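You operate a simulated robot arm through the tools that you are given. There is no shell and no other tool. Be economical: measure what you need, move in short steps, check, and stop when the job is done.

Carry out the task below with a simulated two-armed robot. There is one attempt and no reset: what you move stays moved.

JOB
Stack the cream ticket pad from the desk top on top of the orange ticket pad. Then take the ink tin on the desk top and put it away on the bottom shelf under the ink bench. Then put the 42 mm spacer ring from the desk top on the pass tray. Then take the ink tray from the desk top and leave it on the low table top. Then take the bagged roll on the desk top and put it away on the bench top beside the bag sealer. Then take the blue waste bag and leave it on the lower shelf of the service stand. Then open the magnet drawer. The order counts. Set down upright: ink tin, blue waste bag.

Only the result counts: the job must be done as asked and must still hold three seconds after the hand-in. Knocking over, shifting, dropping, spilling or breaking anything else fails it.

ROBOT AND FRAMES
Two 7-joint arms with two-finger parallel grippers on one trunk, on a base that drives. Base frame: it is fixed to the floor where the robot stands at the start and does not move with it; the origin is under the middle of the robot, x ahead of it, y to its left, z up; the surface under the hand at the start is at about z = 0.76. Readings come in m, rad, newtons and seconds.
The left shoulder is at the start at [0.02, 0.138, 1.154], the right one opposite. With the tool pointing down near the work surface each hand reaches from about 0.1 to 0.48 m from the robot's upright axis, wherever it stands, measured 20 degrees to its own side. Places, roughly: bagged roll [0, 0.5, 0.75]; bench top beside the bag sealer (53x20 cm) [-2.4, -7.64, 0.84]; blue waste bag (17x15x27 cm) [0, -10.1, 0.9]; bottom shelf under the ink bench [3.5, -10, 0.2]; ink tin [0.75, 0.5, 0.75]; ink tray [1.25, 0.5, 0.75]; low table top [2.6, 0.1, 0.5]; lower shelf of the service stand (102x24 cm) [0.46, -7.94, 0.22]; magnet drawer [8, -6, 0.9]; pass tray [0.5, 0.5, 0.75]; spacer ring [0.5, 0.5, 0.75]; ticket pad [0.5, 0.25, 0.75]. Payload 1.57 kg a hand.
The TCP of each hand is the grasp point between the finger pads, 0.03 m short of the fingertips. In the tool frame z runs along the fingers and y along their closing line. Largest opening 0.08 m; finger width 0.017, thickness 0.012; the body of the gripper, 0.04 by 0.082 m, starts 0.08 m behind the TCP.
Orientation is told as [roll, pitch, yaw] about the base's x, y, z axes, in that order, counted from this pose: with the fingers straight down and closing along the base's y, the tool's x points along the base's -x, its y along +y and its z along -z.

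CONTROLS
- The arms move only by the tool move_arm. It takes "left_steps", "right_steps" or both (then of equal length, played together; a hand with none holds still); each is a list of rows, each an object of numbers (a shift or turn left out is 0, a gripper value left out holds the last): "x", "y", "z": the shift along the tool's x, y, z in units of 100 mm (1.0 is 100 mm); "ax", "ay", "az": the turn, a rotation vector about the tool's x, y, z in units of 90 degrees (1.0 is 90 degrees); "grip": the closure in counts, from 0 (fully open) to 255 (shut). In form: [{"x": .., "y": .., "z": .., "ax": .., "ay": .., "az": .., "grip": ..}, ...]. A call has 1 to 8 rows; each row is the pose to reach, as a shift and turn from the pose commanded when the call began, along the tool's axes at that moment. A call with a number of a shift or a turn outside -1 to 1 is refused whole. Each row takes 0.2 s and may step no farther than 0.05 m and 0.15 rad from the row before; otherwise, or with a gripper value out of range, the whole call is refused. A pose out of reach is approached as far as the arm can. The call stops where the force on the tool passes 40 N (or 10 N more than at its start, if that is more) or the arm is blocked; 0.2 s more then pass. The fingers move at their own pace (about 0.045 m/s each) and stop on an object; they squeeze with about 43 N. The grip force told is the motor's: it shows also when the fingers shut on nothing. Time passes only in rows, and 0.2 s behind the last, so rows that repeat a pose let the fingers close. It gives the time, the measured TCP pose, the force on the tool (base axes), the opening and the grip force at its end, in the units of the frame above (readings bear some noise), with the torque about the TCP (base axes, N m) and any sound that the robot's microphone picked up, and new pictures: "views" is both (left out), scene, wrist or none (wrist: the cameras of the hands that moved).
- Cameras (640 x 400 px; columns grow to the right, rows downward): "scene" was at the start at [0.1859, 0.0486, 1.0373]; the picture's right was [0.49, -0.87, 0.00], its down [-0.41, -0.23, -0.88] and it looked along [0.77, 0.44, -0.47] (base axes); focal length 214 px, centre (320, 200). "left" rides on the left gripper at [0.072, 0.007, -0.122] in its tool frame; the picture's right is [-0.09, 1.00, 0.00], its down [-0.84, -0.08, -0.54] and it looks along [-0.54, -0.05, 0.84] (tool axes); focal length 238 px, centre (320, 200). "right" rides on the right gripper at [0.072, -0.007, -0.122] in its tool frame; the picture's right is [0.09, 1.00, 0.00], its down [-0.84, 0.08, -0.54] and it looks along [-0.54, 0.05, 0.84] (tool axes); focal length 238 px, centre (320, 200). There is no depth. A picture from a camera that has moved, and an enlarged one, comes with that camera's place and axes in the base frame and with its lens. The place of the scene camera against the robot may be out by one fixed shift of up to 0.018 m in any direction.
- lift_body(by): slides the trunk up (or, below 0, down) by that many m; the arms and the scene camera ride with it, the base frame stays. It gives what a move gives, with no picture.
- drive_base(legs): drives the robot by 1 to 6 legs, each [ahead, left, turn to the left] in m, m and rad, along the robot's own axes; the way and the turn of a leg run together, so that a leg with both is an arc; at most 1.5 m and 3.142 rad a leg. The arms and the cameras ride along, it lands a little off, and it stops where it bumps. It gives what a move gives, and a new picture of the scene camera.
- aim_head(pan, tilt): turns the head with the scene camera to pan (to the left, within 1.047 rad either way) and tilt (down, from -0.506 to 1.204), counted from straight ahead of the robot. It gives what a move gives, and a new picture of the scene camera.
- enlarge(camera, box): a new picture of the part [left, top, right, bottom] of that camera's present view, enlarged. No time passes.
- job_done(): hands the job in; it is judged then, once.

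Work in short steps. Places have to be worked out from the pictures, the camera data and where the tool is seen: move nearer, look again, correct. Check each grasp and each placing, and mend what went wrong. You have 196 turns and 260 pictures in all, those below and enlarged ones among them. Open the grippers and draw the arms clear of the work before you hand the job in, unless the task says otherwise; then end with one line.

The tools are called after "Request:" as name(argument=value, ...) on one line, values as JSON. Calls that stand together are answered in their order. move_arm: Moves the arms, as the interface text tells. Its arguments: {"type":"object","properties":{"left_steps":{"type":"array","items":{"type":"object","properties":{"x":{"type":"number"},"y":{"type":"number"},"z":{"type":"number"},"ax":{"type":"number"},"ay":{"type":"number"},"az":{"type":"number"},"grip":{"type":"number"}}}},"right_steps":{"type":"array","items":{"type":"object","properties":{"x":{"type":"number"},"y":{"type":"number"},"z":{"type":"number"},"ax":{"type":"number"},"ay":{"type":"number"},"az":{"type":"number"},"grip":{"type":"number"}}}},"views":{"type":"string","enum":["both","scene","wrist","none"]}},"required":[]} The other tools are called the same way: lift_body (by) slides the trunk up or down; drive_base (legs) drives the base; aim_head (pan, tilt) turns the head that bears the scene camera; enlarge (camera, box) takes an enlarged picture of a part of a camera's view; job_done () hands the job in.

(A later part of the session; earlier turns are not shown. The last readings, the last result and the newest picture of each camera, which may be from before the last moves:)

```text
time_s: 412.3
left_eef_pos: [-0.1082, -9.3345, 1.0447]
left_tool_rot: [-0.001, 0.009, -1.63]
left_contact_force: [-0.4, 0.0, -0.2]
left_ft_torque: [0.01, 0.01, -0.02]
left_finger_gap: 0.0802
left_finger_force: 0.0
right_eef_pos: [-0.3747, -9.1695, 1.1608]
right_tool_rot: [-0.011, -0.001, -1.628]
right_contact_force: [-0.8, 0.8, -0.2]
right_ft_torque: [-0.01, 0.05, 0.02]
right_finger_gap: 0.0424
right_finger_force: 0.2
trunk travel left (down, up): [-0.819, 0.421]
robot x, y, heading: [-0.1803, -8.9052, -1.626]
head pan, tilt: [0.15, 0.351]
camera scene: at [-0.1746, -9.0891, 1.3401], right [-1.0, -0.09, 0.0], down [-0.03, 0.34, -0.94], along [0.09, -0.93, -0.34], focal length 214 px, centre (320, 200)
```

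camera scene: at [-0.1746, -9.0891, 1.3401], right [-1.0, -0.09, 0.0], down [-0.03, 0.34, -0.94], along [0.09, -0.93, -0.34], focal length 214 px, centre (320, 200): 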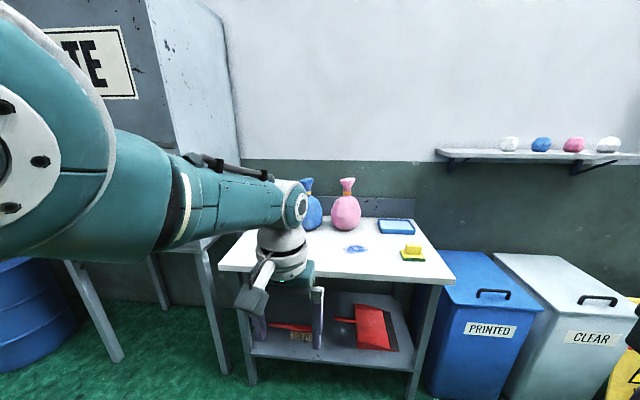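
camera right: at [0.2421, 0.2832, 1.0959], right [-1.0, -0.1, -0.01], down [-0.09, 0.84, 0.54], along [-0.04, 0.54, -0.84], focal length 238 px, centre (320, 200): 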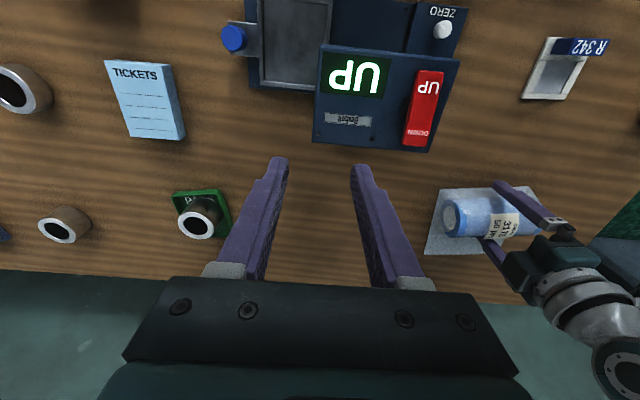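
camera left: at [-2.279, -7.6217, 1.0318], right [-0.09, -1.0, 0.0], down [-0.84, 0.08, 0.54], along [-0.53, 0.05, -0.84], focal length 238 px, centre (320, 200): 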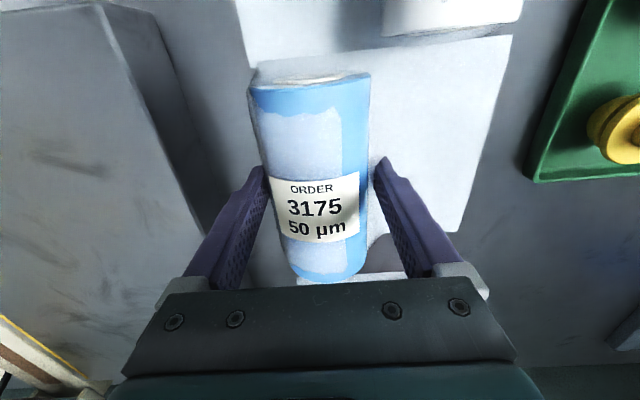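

The blue bag's neck band is at about (−0.01, −10.1, 1.015), between the white and pink bags. I'll tilt the left hand 45° forward, then look.

Request:
move_arm(left_steps=[{"ay": -0.083}, {"ay": -0.167}, {"ay": -0.25}, {"ay": -0.333}, {"ay": -0.417}, {"ay": -0.5}], views="wrist")

```text
time_s: 413.7
left_eef_pos: [-0.1249, -9.3966, 0.9907]
left_tool_rot: [0.012, -0.783, -1.628]
left_contact_force: [0.0, 0.2, -0.2]
left_ft_torque: [-0.01, -0.01, 0.0]
left_finger_gap: 0.0799
left_finger_force: 0.0
left hand out of reach, approached as far as the arm can: row 1, 2, 3, 4, 5, 6
right_eef_pos: [-0.3757, -9.1679, 1.1597]
right_tool_rot: [-0.011, -0.003, -1.628]
right_contact_force: [0.5, 0.0, 0.0]
right_ft_torque: [0.0, -0.04, -0.01]
right_finger_gap: 0.0424
right_finger_force: 0.1
trunk travel left (down, up): [-0.819, 0.421]
robot x, y, heading: [-0.1876, -8.899, -1.624]
head pan, tilt: [0.15, 0.351]
camera left: at [-0.1126, -9.2613, 1.0251], right [0.99, -0.11, 0.08], down [-0.1, -0.2, 0.97], along [-0.09, -0.97, -0.21], focal length 238 px, centre (320, 200)
```

left: 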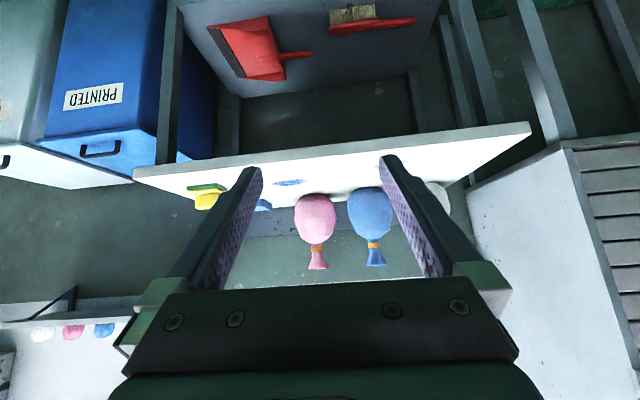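

The neck is at about (−0.016, −10.1, 1.017), 4 cm wide, table top about 0.83. I'll raise 3.5 cm and drive up to a pre-grasp distance.

Request:
lift_body(by=0.035)

Request:
drive_base(legs=[[0.0, 0.0, 0.055], [0.48, 0.085, 0.0]])

Request:
enlarge(camera="left", box=[0, 0, 640, 400])

```text
time_s: 414.4
left_eef_pos: [-0.1237, -9.3982, 1.0247]
left_tool_rot: [0.018, -0.784, -1.628]
left_contact_force: [-0.2, -0.2, 0.6]
left_ft_torque: [-0.04, -0.01, 0.0]
left_finger_gap: 0.0799
left_finger_force: 0.2
right_eef_pos: [-0.375, -9.1671, 1.1953]
right_tool_rot: [-0.011, -0.003, -1.628]
right_contact_force: [0.8, -0.3, 0.3]
right_ft_torque: [-0.01, 0.02, 0.0]
right_finger_gap: 0.0424
right_finger_force: 0.0
trunk travel left (down, up): [-0.854, 0.386]
robot x, y, heading: [-0.1875, -8.9037, -1.626]
head pan, tilt: [0.15, 0.351]
```

```text
time_s: 417.8
left_eef_pos: [-0.0094, -9.8754, 1.0245]
left_tool_rot: [0.018, -0.784, -1.57]
left_contact_force: [-0.1, 0.2, 0.6]
left_ft_torque: [0.01, 0.02, 0.03]
left_finger_gap: 0.0798
left_finger_force: 0.0
right_eef_pos: [-0.2732, -9.662, 1.1953]
right_tool_rot: [-0.01, -0.001, -1.567]
right_contact_force: [0.7, -0.3, 0.4]
right_ft_torque: [-0.01, -0.01, 0.0]
right_finger_gap: 0.0423
right_finger_force: 0.0
trunk travel left (down, up): [-0.854, 0.386]
robot x, y, heading: [-0.0993, -9.3798, -1.571]
head pan, tilt: [0.15, 0.351]
camera scene: at [-0.0711, -9.5678, 1.3638], right [-0.97, -0.23, 0.0], down [-0.1, 0.44, -0.89], along [0.2, -0.87, -0.46], focal length 214 px, centre (320, 200)
```

scene: 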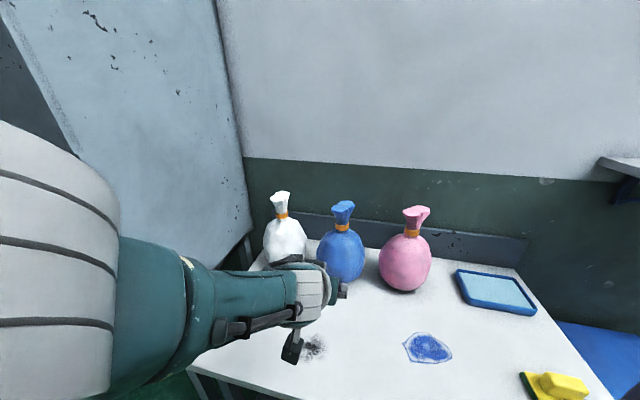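

```text
1.00 times, centred on (320, 200) of left (not enlarged: the box is as wide or as high as the picture)
camera zoom: at [-0.0048, -9.7379, 1.0597], right [1.0, -0.05, 0.08], down [-0.09, -0.21, 0.97], along [-0.03, -0.98, -0.22], focal length 238 px, centre (320, 200)
```

zoom: 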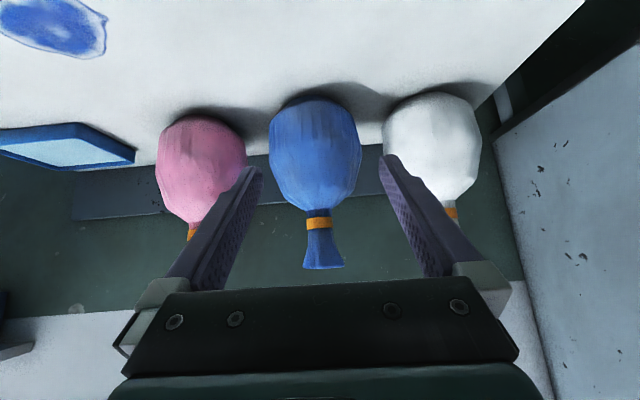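

The band is at (−0.019, −10.07, 1.0165). I'll drive ahead 0.193 m and 1 cm right to straddle the neck.

Request:
drive_base(legs=[[0.1, -0.01, 0.0], [0.093, 0.0, 0.0]])

Request:
enlarge(camera="left", box=[120, 50, 520, 300])

```text
time_s: 419.6
left_eef_pos: [-0.0127, -10.0679, 1.0246]
left_tool_rot: [0.025, -0.782, -1.57]
left_contact_force: [-0.5, 0.0, 0.8]
left_ft_torque: [-0.04, -0.06, 0.01]
left_finger_gap: 0.0802
left_finger_force: 0.1
right_eef_pos: [-0.281, -9.8538, 1.1953]
right_tool_rot: [-0.009, 0.0, -1.566]
right_contact_force: [-0.4, 0.5, -0.4]
right_ft_torque: [0.01, 0.0, 0.02]
right_finger_gap: 0.0427
right_finger_force: 0.1
trunk travel left (down, up): [-0.854, 0.386]
robot x, y, heading: [-0.1096, -9.5769, -1.569]
head pan, tilt: [0.15, 0.351]
camera scene: at [-0.0816, -9.7614, 1.3691], right [-0.98, -0.21, 0.0], down [-0.08, 0.4, -0.91], along [0.19, -0.89, -0.4], focal length 214 px, centre (320, 200)
```

scene: 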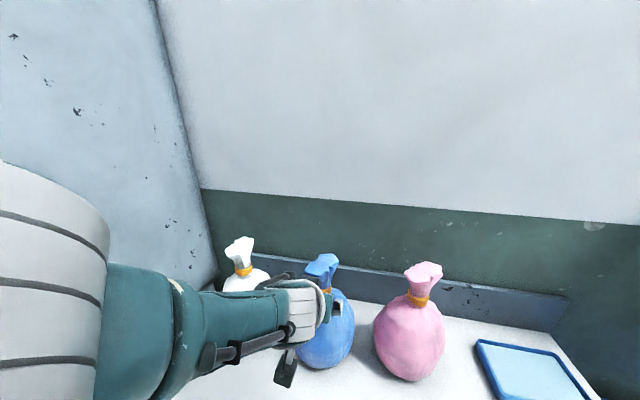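

```text
1.60 times, centred on (320, 175) of left
camera zoom: at [-0.0109, -9.9308, 1.0594], right [1.0, -0.05, 0.08], down [-0.09, -0.21, 0.97], along [-0.03, -0.98, -0.22], focal length 381 px, centre (320, 240)
```

zoom: 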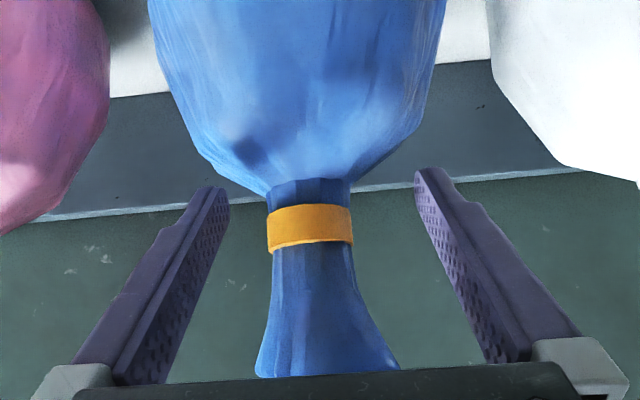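

The neck sits between the fingers at TCP depth. I'll close and check.

Request:
move_arm(left_steps=[{"grip": 150}, {"grip": 255}, {"grip": 255}, {"grip": 255}, {"grip": 255}], views="none")

Request:
lift_body(by=0.03)

```text
time_s: 420.8
left_eef_pos: [-0.0131, -10.0674, 1.0233]
left_tool_rot: [0.023, -0.782, -1.569]
left_contact_force: [-1.0, 0.9, 0.1]
left_ft_torque: [0.0, 0.02, -0.01]
left_finger_gap: 0.0
left_finger_force: 13.4
right_eef_pos: [-0.2815, -9.8554, 1.1957]
right_tool_rot: [-0.01, -0.001, -1.568]
right_contact_force: [-0.4, 0.4, 0.4]
right_ft_torque: [0.02, 0.03, 0.02]
right_finger_gap: 0.0426
right_finger_force: 0.0
trunk travel left (down, up): [-0.854, 0.386]
robot x, y, heading: [-0.1069, -9.5744, -1.57]
head pan, tilt: [0.15, 0.351]
```

```text
time_s: 421.6
left_eef_pos: [-0.0133, -10.0688, 1.0537]
left_tool_rot: [0.024, -0.783, -1.569]
left_contact_force: [-0.3, 0.7, 0.6]
left_ft_torque: [0.02, -0.01, 0.01]
left_finger_gap: 0.0002
left_finger_force: 21.5
right_eef_pos: [-0.2811, -9.8531, 1.2256]
right_tool_rot: [-0.01, -0.002, -1.568]
right_contact_force: [0.1, 0.4, -0.1]
right_ft_torque: [0.01, 0.03, -0.01]
right_finger_gap: 0.0426
right_finger_force: 0.0
trunk travel left (down, up): [-0.884, 0.356]
robot x, y, heading: [-0.109, -9.576, -1.563]
head pan, tilt: [0.15, 0.351]
```

The fingers closed on nothing, so I'll look at where the neck is.

Request:
enlarge(camera="left", box=[120, 50, 520, 300])

Request:
enlarge(camera="scene", box=[220, 220, 460, 390])

```text
1.60 times, centred on (320, 175) of left
camera zoom: at [-0.0108, -9.9308, 1.0895], right [1.0, -0.05, 0.08], down [-0.09, -0.21, 0.97], along [-0.03, -0.98, -0.22], focal length 381 px, centre (320, 240)
```

zoom: 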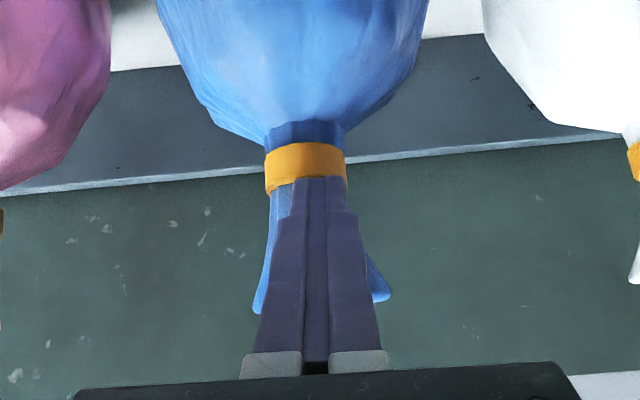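

```text
2.35 times, centred on (340, 305) of scene
camera zoom: at [-0.0864, -9.763, 1.4051], right [-0.99, -0.16, 0.0], down [-0.05, 0.34, -0.94], along [0.15, -0.93, -0.34], focal length 505 px, centre (273, -47)
```

zoom: 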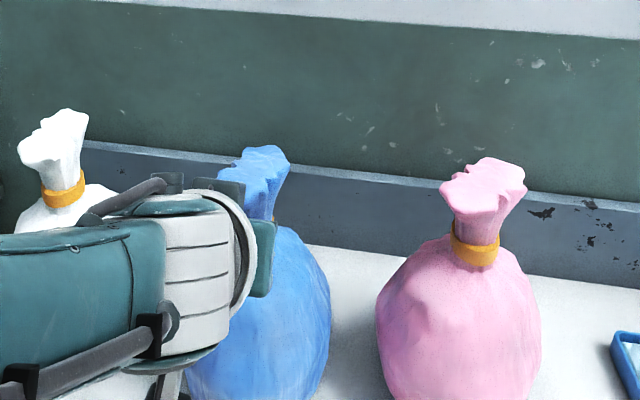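

Triangulating gives the neck at (−0.020, −10.106, 1.014), so I was 37 mm short. I'll open, lower back, and advance 37 mm.

Request:
move_arm(left_steps=[{"grip": 0}, {"grip": 0}, {"grip": 0}, {"grip": 0}], views="none")

Request:
lift_body(by=-0.03)

Request:
drive_base(legs=[[0.038, -0.007, 0.0]])

Request:
move_arm(left_steps=[{"grip": 150}, {"grip": 255}, {"grip": 255}, {"grip": 255}], views="none")

```text
time_s: 422.6
left_eef_pos: [-0.0144, -10.0679, 1.0535]
left_tool_rot: [0.024, -0.785, -1.569]
left_contact_force: [-0.5, 1.1, -0.2]
left_ft_torque: [-0.03, 0.03, -0.02]
left_finger_gap: 0.0801
left_finger_force: 0.1
right_eef_pos: [-0.2831, -9.8545, 1.2245]
right_tool_rot: [-0.01, -0.001, -1.567]
right_contact_force: [-0.2, -0.5, 0.4]
right_ft_torque: [0.0, 0.01, -0.02]
right_finger_gap: 0.0424
right_finger_force: 0.0
trunk travel left (down, up): [-0.884, 0.356]
robot x, y, heading: [-0.1123, -9.5769, -1.568]
head pan, tilt: [0.15, 0.351]
```

```text
time_s: 423.3
left_eef_pos: [-0.0128, -10.0686, 1.0242]
left_tool_rot: [0.023, -0.785, -1.569]
left_contact_force: [-0.3, 0.2, -1.1]
left_ft_torque: [-0.04, 0.02, 0.03]
left_finger_gap: 0.0801
left_finger_force: 0.0
right_eef_pos: [-0.2816, -9.8534, 1.1961]
right_tool_rot: [-0.011, 0.0, -1.568]
right_contact_force: [0.2, -0.5, 0.2]
right_ft_torque: [0.01, 0.0, 0.01]
right_finger_gap: 0.0424
right_finger_force: 0.0
trunk travel left (down, up): [-0.854, 0.386]
robot x, y, heading: [-0.1071, -9.577, -1.564]
head pan, tilt: [0.15, 0.351]
```

```text
time_s: 424.2
left_eef_pos: [-0.0209, -10.1053, 1.0244]
left_tool_rot: [0.024, -0.784, -1.567]
left_contact_force: [0.3, -0.2, 0.9]
left_ft_torque: [0.01, 0.02, 0.01]
left_finger_gap: 0.0804
left_finger_force: 0.1
right_eef_pos: [-0.2893, -9.8913, 1.1947]
right_tool_rot: [-0.009, -0.001, -1.568]
right_contact_force: [0.4, 0.8, 0.7]
right_ft_torque: [0.02, 0.01, 0.01]
right_finger_gap: 0.0422
right_finger_force: 0.0
trunk travel left (down, up): [-0.854, 0.386]
robot x, y, heading: [-0.1147, -9.6112, -1.565]
head pan, tilt: [0.15, 0.351]
camera scene: at [-0.0932, -9.8012, 1.3751], right [-0.99, -0.16, 0.0], down [-0.05, 0.34, -0.94], along [0.15, -0.93, -0.34], focal length 214 px, centre (320, 200)
```

scene: 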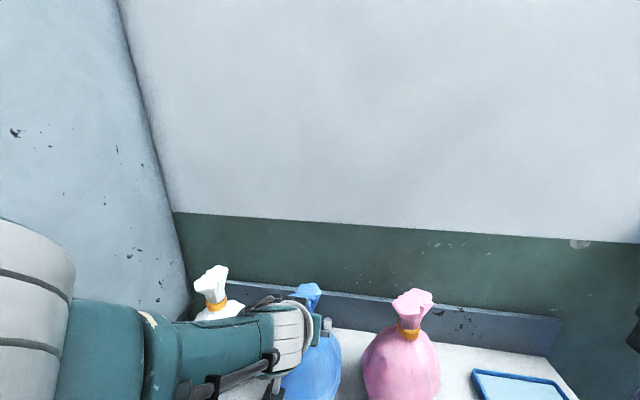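

```text
time_s: 425.2
left_eef_pos: [-0.0209, -10.1062, 1.0241]
left_tool_rot: [0.022, -0.784, -1.567]
left_contact_force: [0.6, 0.1, 1.1]
left_ft_torque: [0.09, 0.27, -0.05]
left_finger_gap: 0.0364
left_finger_force: 25.3
right_eef_pos: [-0.289, -9.8911, 1.196]
right_tool_rot: [-0.011, 0.0, -1.567]
right_contact_force: [-0.7, -0.4, 0.5]
right_ft_torque: [0.0, -0.02, -0.01]
right_finger_gap: 0.0426
right_finger_force: 0.0
trunk travel left (down, up): [-0.854, 0.386]
robot x, y, heading: [-0.1141, -9.6136, -1.567]
head pan, tilt: [0.15, 0.351]
```

The neck is gripped at 36 mm. I'll lift 12 cm and back away.

Request:
lift_body(by=0.12)

Request:
drive_base(legs=[[-0.7, 0.0, 0.0]])

```text
time_s: 426.7
left_eef_pos: [-0.022, -10.1055, 1.143]
left_tool_rot: [0.025, -0.783, -1.568]
left_contact_force: [0.7, -0.1, -3.3]
left_ft_torque: [0.01, -0.01, 0.01]
left_finger_gap: 0.0355
left_finger_force: 42.9
right_eef_pos: [-0.2888, -9.8924, 1.3156]
right_tool_rot: [-0.011, 0.0, -1.566]
right_contact_force: [-0.3, -0.1, -0.6]
right_ft_torque: [0.01, 0.01, -0.02]
right_finger_gap: 0.0425
right_finger_force: 0.0
trunk travel left (down, up): [-0.974, 0.266]
robot x, y, heading: [-0.1139, -9.6117, -1.567]
head pan, tilt: [0.15, 0.351]
```

```text
time_s: 430.6
left_eef_pos: [-0.0245, -9.3948, 1.1437]
left_tool_rot: [0.024, -0.784, -1.566]
left_contact_force: [0.2, -0.2, -2.2]
left_ft_torque: [0.01, 0.01, -0.01]
left_finger_gap: 0.036
left_finger_force: 42.8
right_eef_pos: [-0.2916, -9.1798, 1.3145]
right_tool_rot: [-0.011, -0.001, -1.569]
right_contact_force: [0.4, -0.3, 0.7]
right_ft_torque: [-0.02, -0.03, 0.01]
right_finger_gap: 0.0424
right_finger_force: 0.0
trunk travel left (down, up): [-0.974, 0.266]
robot x, y, heading: [-0.1195, -8.9034, -1.558]
head pan, tilt: [0.15, 0.351]
camera scene: at [-0.0975, -9.09, 1.495], right [-0.99, -0.16, 0.0], down [-0.05, 0.34, -0.94], along [0.15, -0.93, -0.34], focal length 214 px, centre (320, 200)
```

scene: 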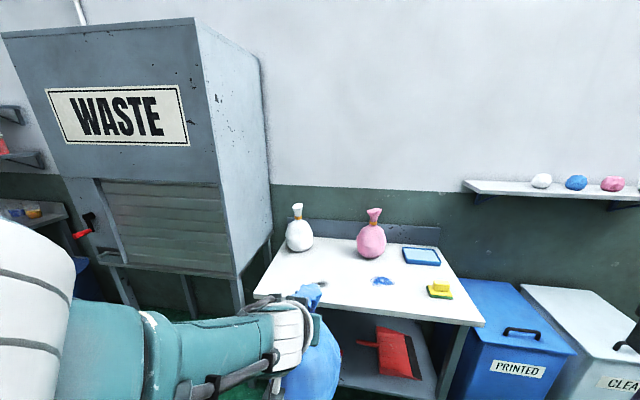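

The bag is held and hangs upright. I'll turn around to face the stand (+y), strafe in front of it, and pull the right hand in.

Request:
drive_base(legs=[[0.0, 0.0, 3.13], [0.0, -0.68, 0.0]])

Request:
move_arm(right_steps=[{"x": 0.3}, {"x": 0.6}, {"x": 0.9}], views="none")

Request:
aim_head(pan=0.0, tilt=0.6)

```text
time_s: 441.6
left_eef_pos: [0.4821, -8.4287, 1.1442]
left_tool_rot: [0.025, -0.784, 1.535]
left_contact_force: [-0.8, -0.5, -2.6]
left_ft_torque: [-0.01, -0.02, -0.02]
left_finger_gap: 0.0357
left_finger_force: 42.7
right_eef_pos: [0.7413, -8.6529, 1.3146]
right_tool_rot: [-0.011, 0.001, 1.536]
right_contact_force: [-0.7, 0.5, 0.1]
right_ft_torque: [0.01, 0.01, 0.01]
right_finger_gap: 0.0423
right_finger_force: 0.1
trunk travel left (down, up): [-0.974, 0.266]
robot x, y, heading: [0.5567, -8.9242, 1.534]
head pan, tilt: [0.15, 0.351]
camera scene: at [0.556, -8.7289, 1.495], right [0.99, 0.12, 0.0], down [0.04, -0.34, -0.94], along [-0.11, 0.93, -0.34], focal length 214 px, centre (320, 200)
```

scene: 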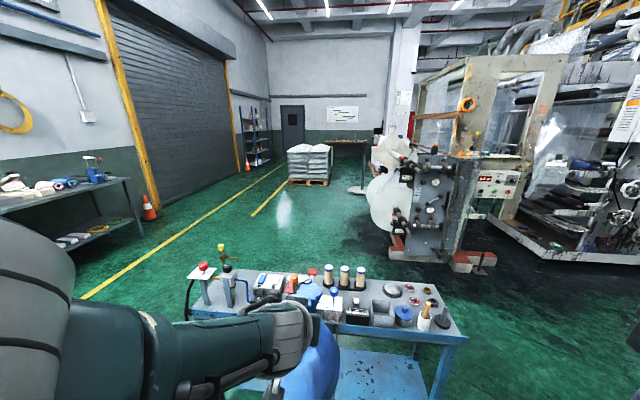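

```text
time_s: 442.4
left_eef_pos: [0.4822, -8.4288, 1.1442]
left_tool_rot: [0.023, -0.782, 1.534]
left_contact_force: [-0.4, 0.0, -3.5]
left_ft_torque: [-0.01, -0.03, -0.01]
left_finger_gap: 0.0354
left_finger_force: 43.0
right_eef_pos: [0.7371, -8.7363, 1.3106]
right_tool_rot: [-0.01, -0.001, 1.535]
right_contact_force: [0.3, 0.9, -0.6]
right_ft_torque: [0.03, 0.0, 0.01]
right_finger_gap: 0.0422
right_finger_force: 0.1
right hand out of reach, approached as far as the arm can: row 3
trunk travel left (down, up): [-0.974, 0.266]
robot x, y, heading: [0.5577, -8.9248, 1.538]
head pan, tilt: [0.15, 0.351]
```

```text
time_s: 443.2
left_eef_pos: [0.4811, -8.4282, 1.1442]
left_tool_rot: [0.024, -0.784, 1.535]
left_contact_force: [-0.5, -0.2, -3.5]
left_ft_torque: [0.03, -0.04, -0.02]
left_finger_gap: 0.0354
left_finger_force: 43.3
right_eef_pos: [0.7385, -8.7356, 1.3113]
right_tool_rot: [-0.011, 0.0, 1.535]
right_contact_force: [-0.8, -0.6, -0.5]
right_ft_torque: [0.01, -0.01, -0.01]
right_finger_gap: 0.0423
right_finger_force: 0.1
trunk travel left (down, up): [-0.974, 0.266]
robot x, y, heading: [0.5562, -8.9236, 1.536]
head pan, tilt: [0.0, 0.6]
camera scene: at [0.5697, -8.733, 1.4723], right [1.0, -0.03, 0.0], down [-0.02, -0.56, -0.83], along [0.03, 0.82, -0.56], focal length 214 px, centre (320, 200)
```

scene: 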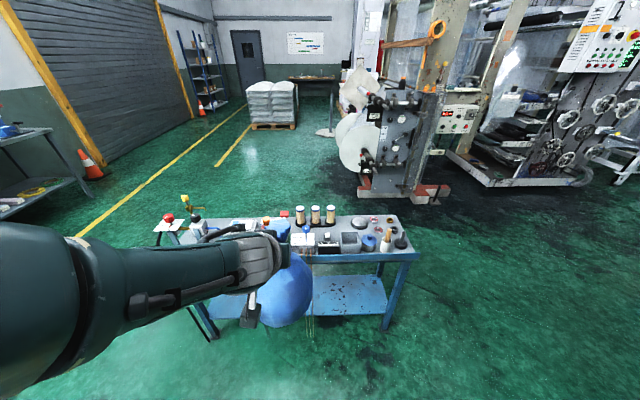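

I'll enlarge the stand to check the cords hanging at the back and choose a clear bay.

Request:
enlarge(camera="scene", box=[180, 200, 440, 360])

```text
2.46 times, centred on (310, 280) of scene
camera zoom: at [0.5697, -8.733, 1.4723], right [1.0, -0.03, 0.0], down [-0.02, -0.56, -0.83], along [0.03, 0.82, -0.56], focal length 528 px, centre (345, 3)
```

zoom: 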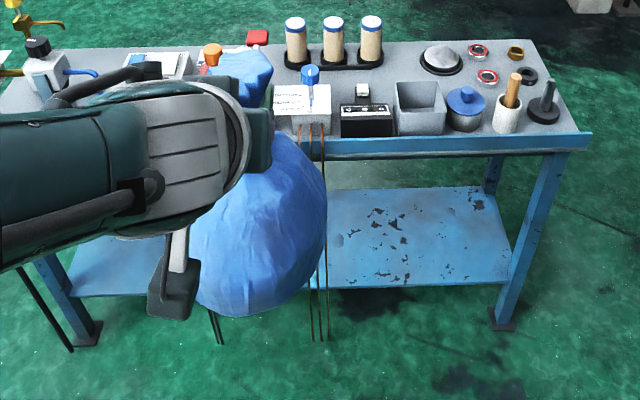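

Cords hang at x≈0.55 and 0.26. The right bay (x 0.6–0.95) is clear, so I'll aim for x≈0.76. I'll strafe right and lower the trunk.

Request:
drive_base(legs=[[0.0, -0.295, 0.035]])

Request:
lift_body(by=-0.4)

Request:
lift_body(by=-0.24)

Request:
aim_head(pan=0.1, tilt=0.3)

```text
time_s: 445.2
left_eef_pos: [0.7592, -8.4362, 1.1443]
left_tool_rot: [0.026, -0.784, 1.565]
left_contact_force: [0.6, -0.8, -3.7]
left_ft_torque: [0.0, 0.01, 0.01]
left_finger_gap: 0.0356
left_finger_force: 42.5
right_eef_pos: [1.0235, -8.7352, 1.3115]
right_tool_rot: [-0.012, -0.001, 1.564]
right_contact_force: [-0.6, 0.1, -0.5]
right_ft_torque: [-0.01, 0.02, 0.02]
right_finger_gap: 0.0424
right_finger_force: 0.0
trunk travel left (down, up): [-0.974, 0.266]
robot x, y, heading: [0.847, -8.9317, 1.569]
head pan, tilt: [0.0, 0.6]
camera scene: at [0.8565, -8.7385, 1.4723], right [1.0, 0.0, 0.0], down [0.0, -0.57, -0.82], along [0.0, 0.82, -0.57], focal length 214 px, centre (320, 200)
```

scene: 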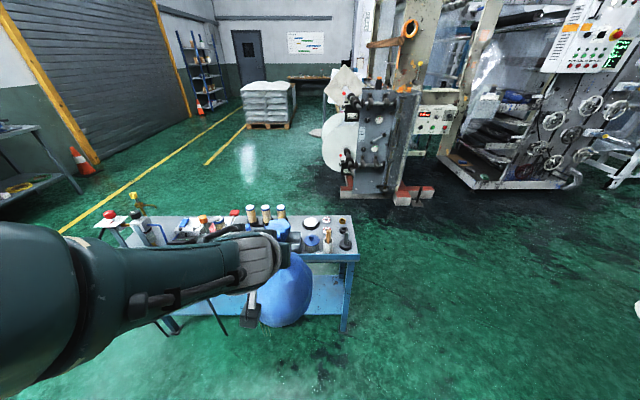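

```text
time_s: 449.0
left_eef_pos: [0.7593, -8.4364, 0.744]
left_tool_rot: [0.024, -0.782, 1.563]
left_contact_force: [-0.2, -0.8, -3.1]
left_ft_torque: [0.01, 0.02, 0.05]
left_finger_gap: 0.0357
left_finger_force: 42.4
right_eef_pos: [1.023, -8.7363, 0.9117]
right_tool_rot: [-0.011, -0.001, 1.565]
right_contact_force: [-0.4, -0.5, -0.1]
right_ft_torque: [0.03, 0.0, 0.03]
right_finger_gap: 0.0424
right_finger_force: 0.0
trunk travel left (down, up): [-0.574, 0.666]
robot x, y, heading: [0.8507, -8.9267, 1.564]
head pan, tilt: [0.0, 0.6]
```

```text
time_s: 451.5
left_eef_pos: [0.7588, -8.4367, 0.5032]
left_tool_rot: [0.025, -0.784, 1.564]
left_contact_force: [0.3, -0.5, -2.4]
left_ft_torque: [0.0, 0.02, -0.01]
left_finger_gap: 0.0355
left_finger_force: 42.6
right_eef_pos: [1.0243, -8.7359, 0.6714]
right_tool_rot: [-0.009, 0.0, 1.564]
right_contact_force: [0.0, 0.3, 0.6]
right_ft_torque: [0.03, -0.01, 0.01]
right_finger_gap: 0.0423
right_finger_force: 0.0
trunk travel left (down, up): [-0.334, 0.906]
robot x, y, heading: [0.8465, -8.9289, 1.565]
head pan, tilt: [0.0, 0.6]
```

```text
time_s: 452.3
left_eef_pos: [0.7589, -8.437, 0.5031]
left_tool_rot: [0.025, -0.783, 1.565]
left_contact_force: [0.2, -0.6, -3.8]
left_ft_torque: [0.01, 0.0, -0.02]
left_finger_gap: 0.0357
left_finger_force: 42.8
right_eef_pos: [1.0236, -8.7366, 0.6712]
right_tool_rot: [-0.012, 0.0, 1.564]
right_contact_force: [-0.1, -0.1, -0.8]
right_ft_torque: [-0.04, 0.01, 0.0]
right_finger_gap: 0.0423
right_finger_force: 0.1
trunk travel left (down, up): [-0.334, 0.906]
robot x, y, heading: [0.85, -8.9321, 1.573]
head pan, tilt: [0.099, 0.3]
camera scene: at [0.8473, -8.7342, 0.8597], right [1.0, 0.1, 0.0], down [0.03, -0.3, -0.95], along [-0.09, 0.95, -0.3], focal length 214 px, centre (320, 200)
```

scene: 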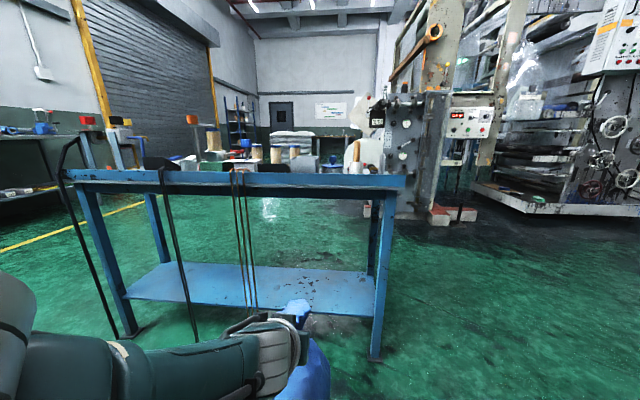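

The head would come too close to the stand's top edge, so I'll extend the arm forward and up first, then lower the trunk to compensate.

Request:
move_arm(left_steps=[{"x": -0.3}, {"x": -0.6}, {"x": -0.9}, {"x": -1.0}], views="none")

Request:
lift_body(by=-0.1)

Request:
move_arm(left_steps=[{"x": -0.15, "z": 0.1}, {"x": -0.3, "z": 0.2}], views="none")

```text
time_s: 453.3
left_eef_pos: [0.7558, -8.3814, 0.5747]
left_tool_rot: [0.026, -0.783, 1.564]
left_contact_force: [0.1, 0.3, -2.8]
left_ft_torque: [0.01, 0.0, 0.01]
left_finger_gap: 0.0358
left_finger_force: 42.3
left hand out of reach, approached as far as the arm can: row 2, 3, 4
right_eef_pos: [1.0237, -8.7378, 0.6714]
right_tool_rot: [-0.011, -0.001, 1.564]
right_contact_force: [0.0, 0.2, -0.2]
right_ft_torque: [0.02, -0.03, -0.04]
right_finger_gap: 0.042
right_finger_force: 0.1
trunk travel left (down, up): [-0.334, 0.906]
robot x, y, heading: [0.8445, -8.9301, 1.567]
head pan, tilt: [0.099, 0.3]
```

```text
time_s: 454.6
left_eef_pos: [0.7565, -8.3812, 0.4738]
left_tool_rot: [0.024, -0.784, 1.562]
left_contact_force: [-0.2, -0.4, -4.0]
left_ft_torque: [-0.04, 0.0, -0.01]
left_finger_gap: 0.0355
left_finger_force: 42.2
right_eef_pos: [1.0242, -8.7379, 0.5719]
right_tool_rot: [-0.01, -0.001, 1.564]
right_contact_force: [0.3, 0.6, 0.9]
right_ft_torque: [-0.02, 0.03, -0.04]
right_finger_gap: 0.0423
right_finger_force: 0.2
trunk travel left (down, up): [-0.234, 1.006]
robot x, y, heading: [0.85, -8.9328, 1.563]
head pan, tilt: [0.099, 0.3]
```

```text
time_s: 455.2
left_eef_pos: [0.7538, -8.3774, 0.4774]
left_tool_rot: [0.026, -0.781, 1.565]
left_contact_force: [-0.3, -0.4, -4.2]
left_ft_torque: [-0.01, -0.02, -0.01]
left_finger_gap: 0.0356
left_finger_force: 42.2
left hand out of reach, approached as far as the arm can: row 1, 2
right_eef_pos: [1.0237, -8.7363, 0.5709]
right_tool_rot: [-0.011, 0.0, 1.563]
right_contact_force: [-0.6, 0.2, -0.3]
right_ft_torque: [0.02, 0.04, -0.01]
right_finger_gap: 0.0421
right_finger_force: 0.0
trunk travel left (down, up): [-0.234, 1.006]
robot x, y, heading: [0.8458, -8.9304, 1.563]
head pan, tilt: [0.099, 0.3]
```

TCP is now 0.55 m ahead of the base. I'll drive in 0.42 m so the bag stands over the shelf centre line.

Request:
drive_base(legs=[[0.2, 0.0, 0.0], [0.215, 0.0, 0.0]])

Request:
enlarge(camera="left", box=[0, 0, 640, 400])

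```text
time_s: 458.1
left_eef_pos: [0.7528, -7.9606, 0.4776]
left_tool_rot: [0.025, -0.784, 1.569]
left_contact_force: [0.1, 0.5, -3.7]
left_ft_torque: [-0.01, -0.01, 0.02]
left_finger_gap: 0.0358
left_finger_force: 42.8
right_eef_pos: [1.0237, -8.3185, 0.5711]
right_tool_rot: [-0.01, 0.001, 1.567]
right_contact_force: [0.2, 0.8, 0.6]
right_ft_torque: [0.01, 0.01, -0.02]
right_finger_gap: 0.0424
right_finger_force: 0.1
trunk travel left (down, up): [-0.234, 1.006]
robot x, y, heading: [0.8493, -8.5104, 1.572]
head pan, tilt: [0.099, 0.3]
camera scene: at [0.8473, -8.3162, 0.7597], right [0.99, 0.1, 0.0], down [0.03, -0.29, -0.96], along [-0.1, 0.95, -0.3], focal length 214 px, centre (320, 200)
```

scene: 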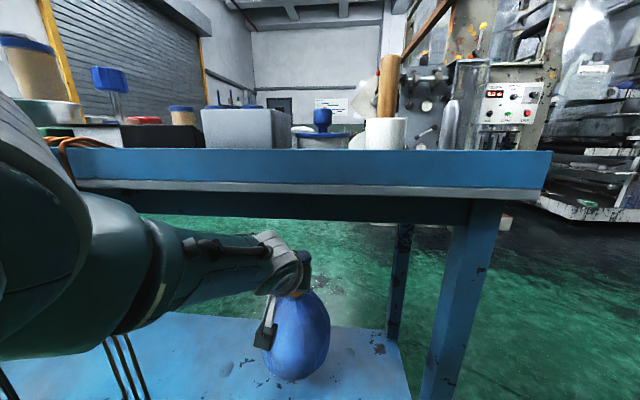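

```text
1.00 times, centred on (320, 200) of left (not enlarged: the box is as wide or as high as the picture)
camera zoom: at [0.7482, -8.0982, 0.5133], right [-1.0, 0.05, 0.08], down [0.09, 0.21, 0.97], along [0.03, 0.98, -0.22], focal length 238 px, centre (320, 200)
```

zoom: 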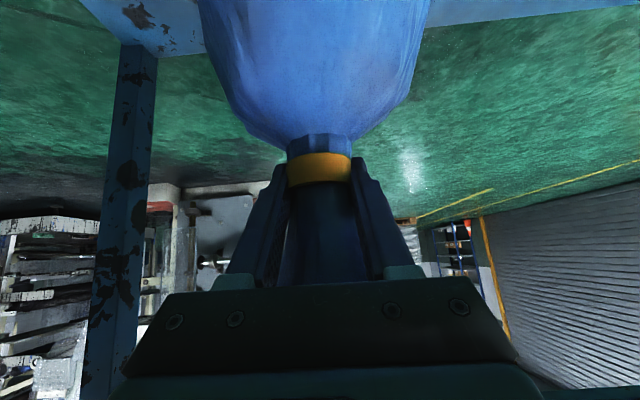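

The bag is over the shelf (about −8.03…−7.88 within −8.07…−7.84). I'll lower it with the trunk.

Request:
lift_body(by=-0.045)

Request:
lift_body(by=-0.01)

```text
time_s: 459.0
left_eef_pos: [0.7528, -7.9597, 0.4321]
left_tool_rot: [0.023, -0.782, 1.568]
left_contact_force: [0.2, 0.6, -2.8]
left_ft_torque: [0.0, -0.01, -0.02]
left_finger_gap: 0.0355
left_finger_force: 42.9
right_eef_pos: [1.0237, -8.3182, 0.5267]
right_tool_rot: [-0.011, 0.002, 1.567]
right_contact_force: [0.0, -0.5, 0.9]
right_ft_torque: [-0.03, -0.01, -0.01]
right_finger_gap: 0.0422
right_finger_force: 0.1
trunk travel left (down, up): [-0.189, 1.051]
robot x, y, heading: [0.8479, -8.5069, 1.571]
head pan, tilt: [0.099, 0.3]
```

```text
time_s: 459.6
left_eef_pos: [0.7537, -7.9606, 0.4228]
left_tool_rot: [0.025, -0.781, 1.569]
left_contact_force: [0.1, -0.4, -3.6]
left_ft_torque: [-0.01, 0.0, 0.0]
left_finger_gap: 0.0355
left_finger_force: 42.7
right_eef_pos: [1.0228, -8.3181, 0.5147]
right_tool_rot: [-0.01, 0.003, 1.569]
right_contact_force: [0.5, 0.4, -1.2]
right_ft_torque: [0.02, 0.0, 0.03]
right_finger_gap: 0.0422
right_finger_force: 0.1
trunk travel left (down, up): [-0.179, 1.061]
robot x, y, heading: [0.8524, -8.5134, 1.568]
head pan, tilt: [0.099, 0.3]
```

No contact yet, so I'll lower a bit more.

Request:
lift_body(by=-0.01)

Request:
enlarge(camera="scene", box=[160, 200, 480, 400])

```text
time_s: 460.2
left_eef_pos: [0.7521, -7.955, 0.417]
left_tool_rot: [0.023, -0.793, 1.569]
left_contact_force: [-2.9, -3.6, 23.8]
left_ft_torque: [-0.37, -0.66, -0.06]
left_finger_gap: 0.0357
left_finger_force: 42.4
right_eef_pos: [1.023, -8.3136, 0.5066]
right_tool_rot: [-0.01, 0.0, 1.568]
right_contact_force: [0.2, 0.3, -0.1]
right_ft_torque: [-0.01, 0.0, -0.03]
right_finger_gap: 0.0425
right_finger_force: 0.0
trunk travel left (down, up): [-0.169, 1.071]
robot x, y, heading: [0.8505, -8.5148, 1.569]
head pan, tilt: [0.099, 0.3]
```

```text
2.00 times, centred on (320, 300) of scene
camera zoom: at [0.8461, -8.3137, 0.6955], right [0.99, 0.1, 0.0], down [0.03, -0.29, -0.96], along [-0.1, 0.95, -0.29], focal length 429 px, centre (320, 0)
```

zoom: 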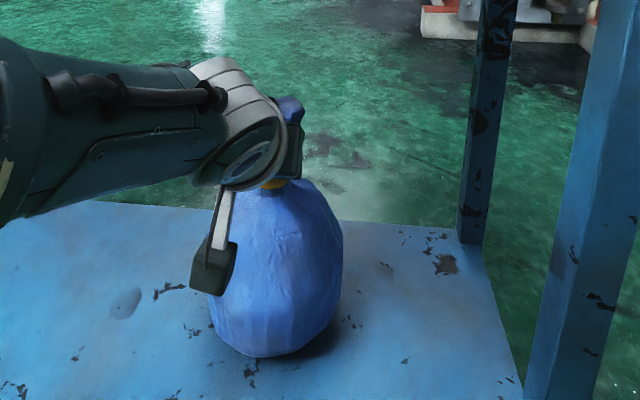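

Contact at 24 N with the bag upright on the shelf. I'll ease up 3 mm, open, then back straight out.

Request:
lift_body(by=0.004)

Request:
move_arm(left_steps=[{"grip": 120}, {"grip": 60}, {"grip": 0}, {"grip": 0}, {"grip": 0}], views="wrist")

```text
time_s: 460.7
left_eef_pos: [0.7519, -7.9569, 0.4173]
left_tool_rot: [0.024, -0.783, 1.57]
left_contact_force: [0.5, 3.1, 7.8]
left_ft_torque: [0.83, -0.54, 0.05]
left_finger_gap: 0.0357
left_finger_force: 42.3
right_eef_pos: [1.0237, -8.3147, 0.5109]
right_tool_rot: [-0.012, -0.002, 1.568]
right_contact_force: [-0.1, 1.5, -0.2]
right_ft_torque: [0.0, -0.01, 0.02]
right_finger_gap: 0.0419
right_finger_force: 0.1
trunk travel left (down, up): [-0.173, 1.067]
robot x, y, heading: [0.8492, -8.5094, 1.569]
head pan, tilt: [0.099, 0.3]
```

```text
time_s: 461.9
left_eef_pos: [0.7521, -7.9601, 0.4179]
left_tool_rot: [0.025, -0.781, 1.57]
left_contact_force: [-0.1, -0.8, 0.2]
left_ft_torque: [0.03, 0.0, -0.02]
left_finger_gap: 0.0801
left_finger_force: 0.1
right_eef_pos: [1.0249, -8.3171, 0.5116]
right_tool_rot: [-0.011, 0.001, 1.569]
right_contact_force: [0.0, 0.0, -0.2]
right_ft_torque: [-0.03, 0.0, 0.02]
right_finger_gap: 0.0423
right_finger_force: 0.0
trunk travel left (down, up): [-0.173, 1.067]
robot x, y, heading: [0.8496, -8.5112, 1.572]
head pan, tilt: [0.099, 0.3]
camera left: at [0.7481, -8.0971, 0.4526], right [-1.0, 0.05, 0.08], down [0.09, 0.21, 0.97], along [0.03, 0.98, -0.22], focal length 238 px, centre (320, 200)
```

left: 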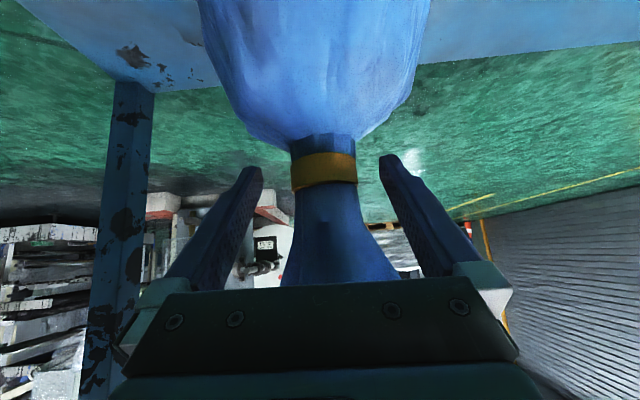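

The bag stands free. I'll back straight out and check it.

Request:
drive_base(legs=[[-0.15, 0.0, 0.0], [-0.35, 0.0, 0.0]])

```text
time_s: 465.1
left_eef_pos: [0.7541, -8.4494, 0.4169]
left_tool_rot: [0.027, -0.784, 1.566]
left_contact_force: [0.0, 0.1, 0.3]
left_ft_torque: [-0.01, -0.03, -0.06]
left_finger_gap: 0.0801
left_finger_force: 0.0
right_eef_pos: [1.0248, -8.8074, 0.5101]
right_tool_rot: [-0.01, -0.001, 1.565]
right_contact_force: [0.2, 0.6, 0.2]
right_ft_torque: [-0.02, 0.0, -0.02]
right_finger_gap: 0.0423
right_finger_force: 0.1
trunk travel left (down, up): [-0.173, 1.067]
robot x, y, heading: [0.8489, -8.9993, 1.566]
head pan, tilt: [0.099, 0.3]
camera scene: at [0.8479, -8.8054, 0.6989], right [1.0, 0.1, 0.0], down [0.03, -0.29, -0.96], along [-0.09, 0.95, -0.3], focal length 214 px, centre (320, 200)
```

scene: 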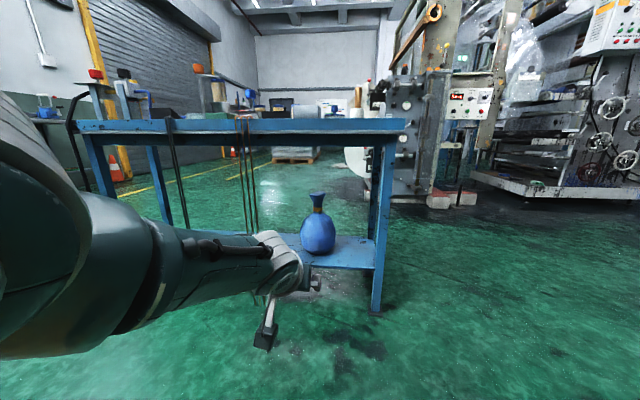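

Step 6 is done. I'll raise the trunk, turn to face +x and look along the way to the magnet drawer at (8, −6).

Request:
lift_body(by=0.4)

Request:
drive_base(legs=[[0.0, 0.0, -1.566]])

Request:
move_arm(left_steps=[{"z": -0.3, "x": -0.1}, {"z": -0.6, "x": -0.1}, {"z": -0.9, "x": -0.1}, {"z": -1.0, "x": 0.1}], views="none")

Request:
aim_head(pan=0.1, tilt=0.2)

```text
time_s: 468.9
left_eef_pos: [0.7542, -8.4501, 0.8173]
left_tool_rot: [0.026, -0.78, 1.565]
left_contact_force: [0.4, -0.7, 0.3]
left_ft_torque: [0.0, -0.02, 0.0]
left_finger_gap: 0.0802
left_finger_force: 0.1
right_eef_pos: [1.0247, -8.8082, 0.9114]
right_tool_rot: [-0.01, 0.001, 1.567]
right_contact_force: [-0.2, 0.8, -0.3]
right_ft_torque: [0.01, 0.0, 0.04]
right_finger_gap: 0.0423
right_finger_force: 0.1
trunk travel left (down, up): [-0.573, 0.667]
robot x, y, heading: [0.8519, -9.0008, 1.559]
head pan, tilt: [0.099, 0.3]
```

```text
time_s: 473.1
left_eef_pos: [1.4026, -8.9079, 0.8166]
left_tool_rot: [0.025, -0.783, -0.008]
left_contact_force: [-0.2, -0.6, 0.5]
left_ft_torque: [-0.02, 0.03, 0.02]
left_finger_gap: 0.0798
left_finger_force: 0.0
right_eef_pos: [1.0442, -9.1776, 0.9103]
right_tool_rot: [-0.011, 0.0, -0.008]
right_contact_force: [0.3, 0.5, 1.0]
right_ft_torque: [0.0, 0.04, 0.02]
right_finger_gap: 0.0423
right_finger_force: 0.0
trunk travel left (down, up): [-0.573, 0.667]
robot x, y, heading: [0.8521, -9.0044, -0.008]
head pan, tilt: [0.099, 0.3]
camera scene: at [1.0494, -8.9906, 1.0988], right [0.09, -1.0, 0.0], down [-0.29, -0.03, -0.96], along [0.95, 0.09, -0.3], focal length 214 px, centre (320, 200)
```

scene: 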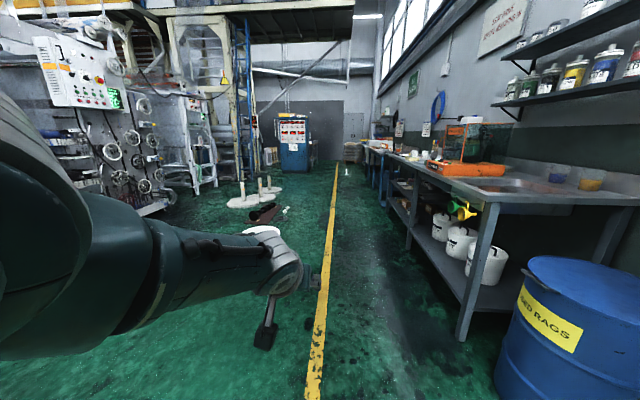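

```text
time_s: 474.1
left_eef_pos: [1.4079, -8.9397, 0.8441]
left_tool_rot: [0.026, -0.782, -0.008]
left_contact_force: [0.5, 0.5, 0.4]
left_ft_torque: [-0.02, 0.03, -0.01]
left_finger_gap: 0.0801
left_finger_force: 0.0
left hand out of reach, approached as far as the arm can: row 1, 2, 3, 4
right_eef_pos: [1.0438, -9.1777, 0.9095]
right_tool_rot: [-0.01, 0.0, -0.011]
right_contact_force: [-0.2, 0.1, -0.5]
right_ft_torque: [-0.01, 0.01, 0.01]
right_finger_gap: 0.0426
right_finger_force: 0.1
trunk travel left (down, up): [-0.573, 0.667]
robot x, y, heading: [0.8482, -9.0026, -0.009]
head pan, tilt: [0.099, 0.3]
```

```text
time_s: 474.8
left_eef_pos: [1.4077, -8.9392, 0.8443]
left_tool_rot: [0.027, -0.783, -0.009]
left_contact_force: [-0.1, 0.0, 0.3]
left_ft_torque: [0.0, 0.02, 0.02]
left_finger_gap: 0.0801
left_finger_force: 0.1
right_eef_pos: [1.0443, -9.1771, 0.9108]
right_tool_rot: [-0.01, 0.001, -0.009]
right_contact_force: [0.4, -0.4, -0.3]
right_ft_torque: [-0.01, -0.05, 0.03]
right_finger_gap: 0.0423
right_finger_force: 0.1
trunk travel left (down, up): [-0.573, 0.667]
robot x, y, heading: [0.8487, -9.0035, -0.012]
head pan, tilt: [0.099, 0.201]
camera scene: at [1.0492, -8.9906, 1.1081], right [0.09, -1.0, 0.0], down [-0.2, -0.02, -0.98], along [0.98, 0.09, -0.2], focal length 214 px, centre (320, 200)
```

scene: 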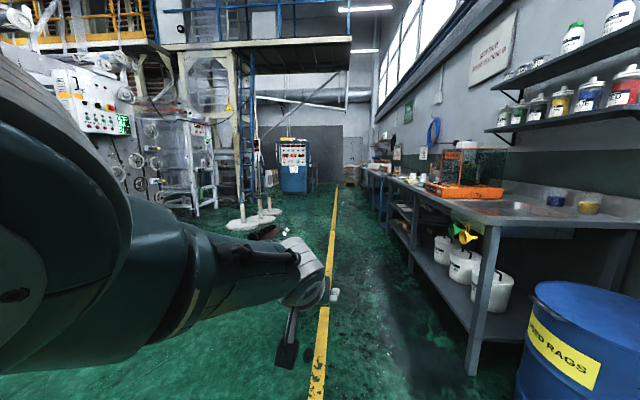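

The way along the yellow line (y≈−8.9) is clear. I'll drive about 5.3 m toward the far end.

Request:
drive_base(legs=[[1.4, 0.05, 0.012], [1.4, 0.0, 0.0], [1.4, 0.0, 0.0], [1.1, 0.0, 0.3]])

```text
time_s: 500.4
left_eef_pos: [6.6967, -8.6334, 0.8447]
left_tool_rot: [0.026, -0.782, 0.28]
left_contact_force: [-0.5, -0.6, 0.6]
left_ft_torque: [-0.01, 0.01, -0.01]
left_finger_gap: 0.08
left_finger_force: 0.0
right_eef_pos: [6.4148, -8.9669, 0.9118]
right_tool_rot: [-0.011, 0.0, 0.279]
right_contact_force: [0.0, 0.0, -0.7]
right_ft_torque: [0.01, 0.0, 0.02]
right_finger_gap: 0.0421
right_finger_force: 0.1
trunk travel left (down, up): [-0.573, 0.667]
robot x, y, heading: [6.1762, -8.8533, 0.282]
head pan, tilt: [0.099, 0.201]
camera scene: at [6.3687, -8.7869, 1.1081], right [0.37, -0.93, 0.0], down [-0.18, -0.07, -0.98], along [0.91, 0.36, -0.2], focal length 214 px, centre (320, 200)
```

scene: 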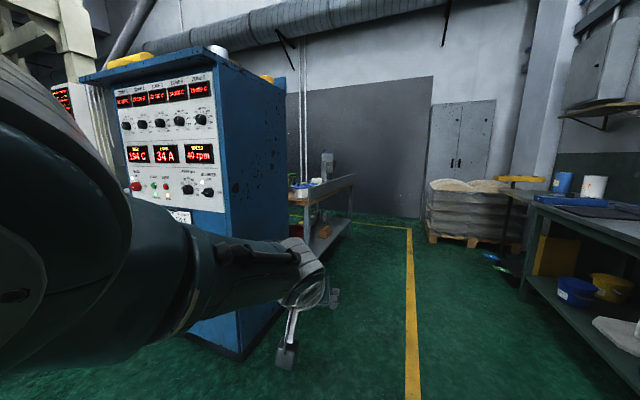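

A blue control cabinet stands at x 7.15–7.6, y≥−8, and a bench lies beyond at x≥8.4. I'll go to about (7.95, −8.75) and look north toward (8, −6).

Request:
drive_base(legs=[[0.87, -0.2, 0.0], [0.86, -0.2, 0.0], [0.0, 0.0, 1.29]])

```text
time_s: 512.5
left_eef_pos: [7.9015, -8.2023, 0.8431]
left_tool_rot: [0.026, -0.782, 1.546]
left_contact_force: [0.0, -1.6, -0.8]
left_ft_torque: [0.03, 0.01, -0.01]
left_finger_gap: 0.0798
left_finger_force: 0.0
right_eef_pos: [8.1329, -8.5671, 0.9106]
right_tool_rot: [-0.011, 0.0, 1.548]
right_contact_force: [0.3, -0.1, 0.6]
right_ft_torque: [0.01, 0.01, 0.01]
right_finger_gap: 0.0423
right_finger_force: 0.1
trunk travel left (down, up): [-0.573, 0.667]
robot x, y, heading: [7.957, -8.7605, 1.549]
head pan, tilt: [0.099, 0.201]
camera scene: at [7.9578, -8.5637, 1.1081], right [1.0, 0.08, 0.0], down [0.02, -0.2, -0.98], along [-0.08, 0.98, -0.2], focal length 214 px, centre (320, 200)
```

scene: 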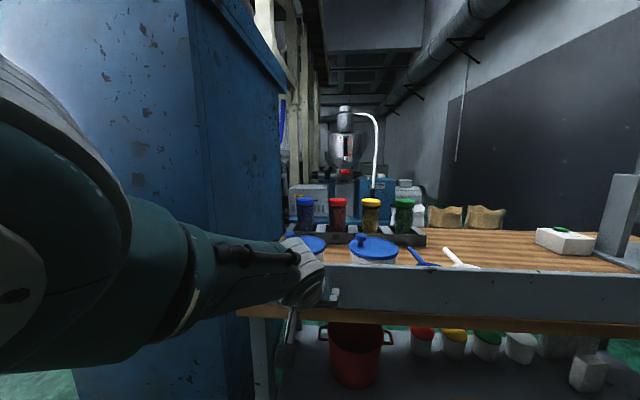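

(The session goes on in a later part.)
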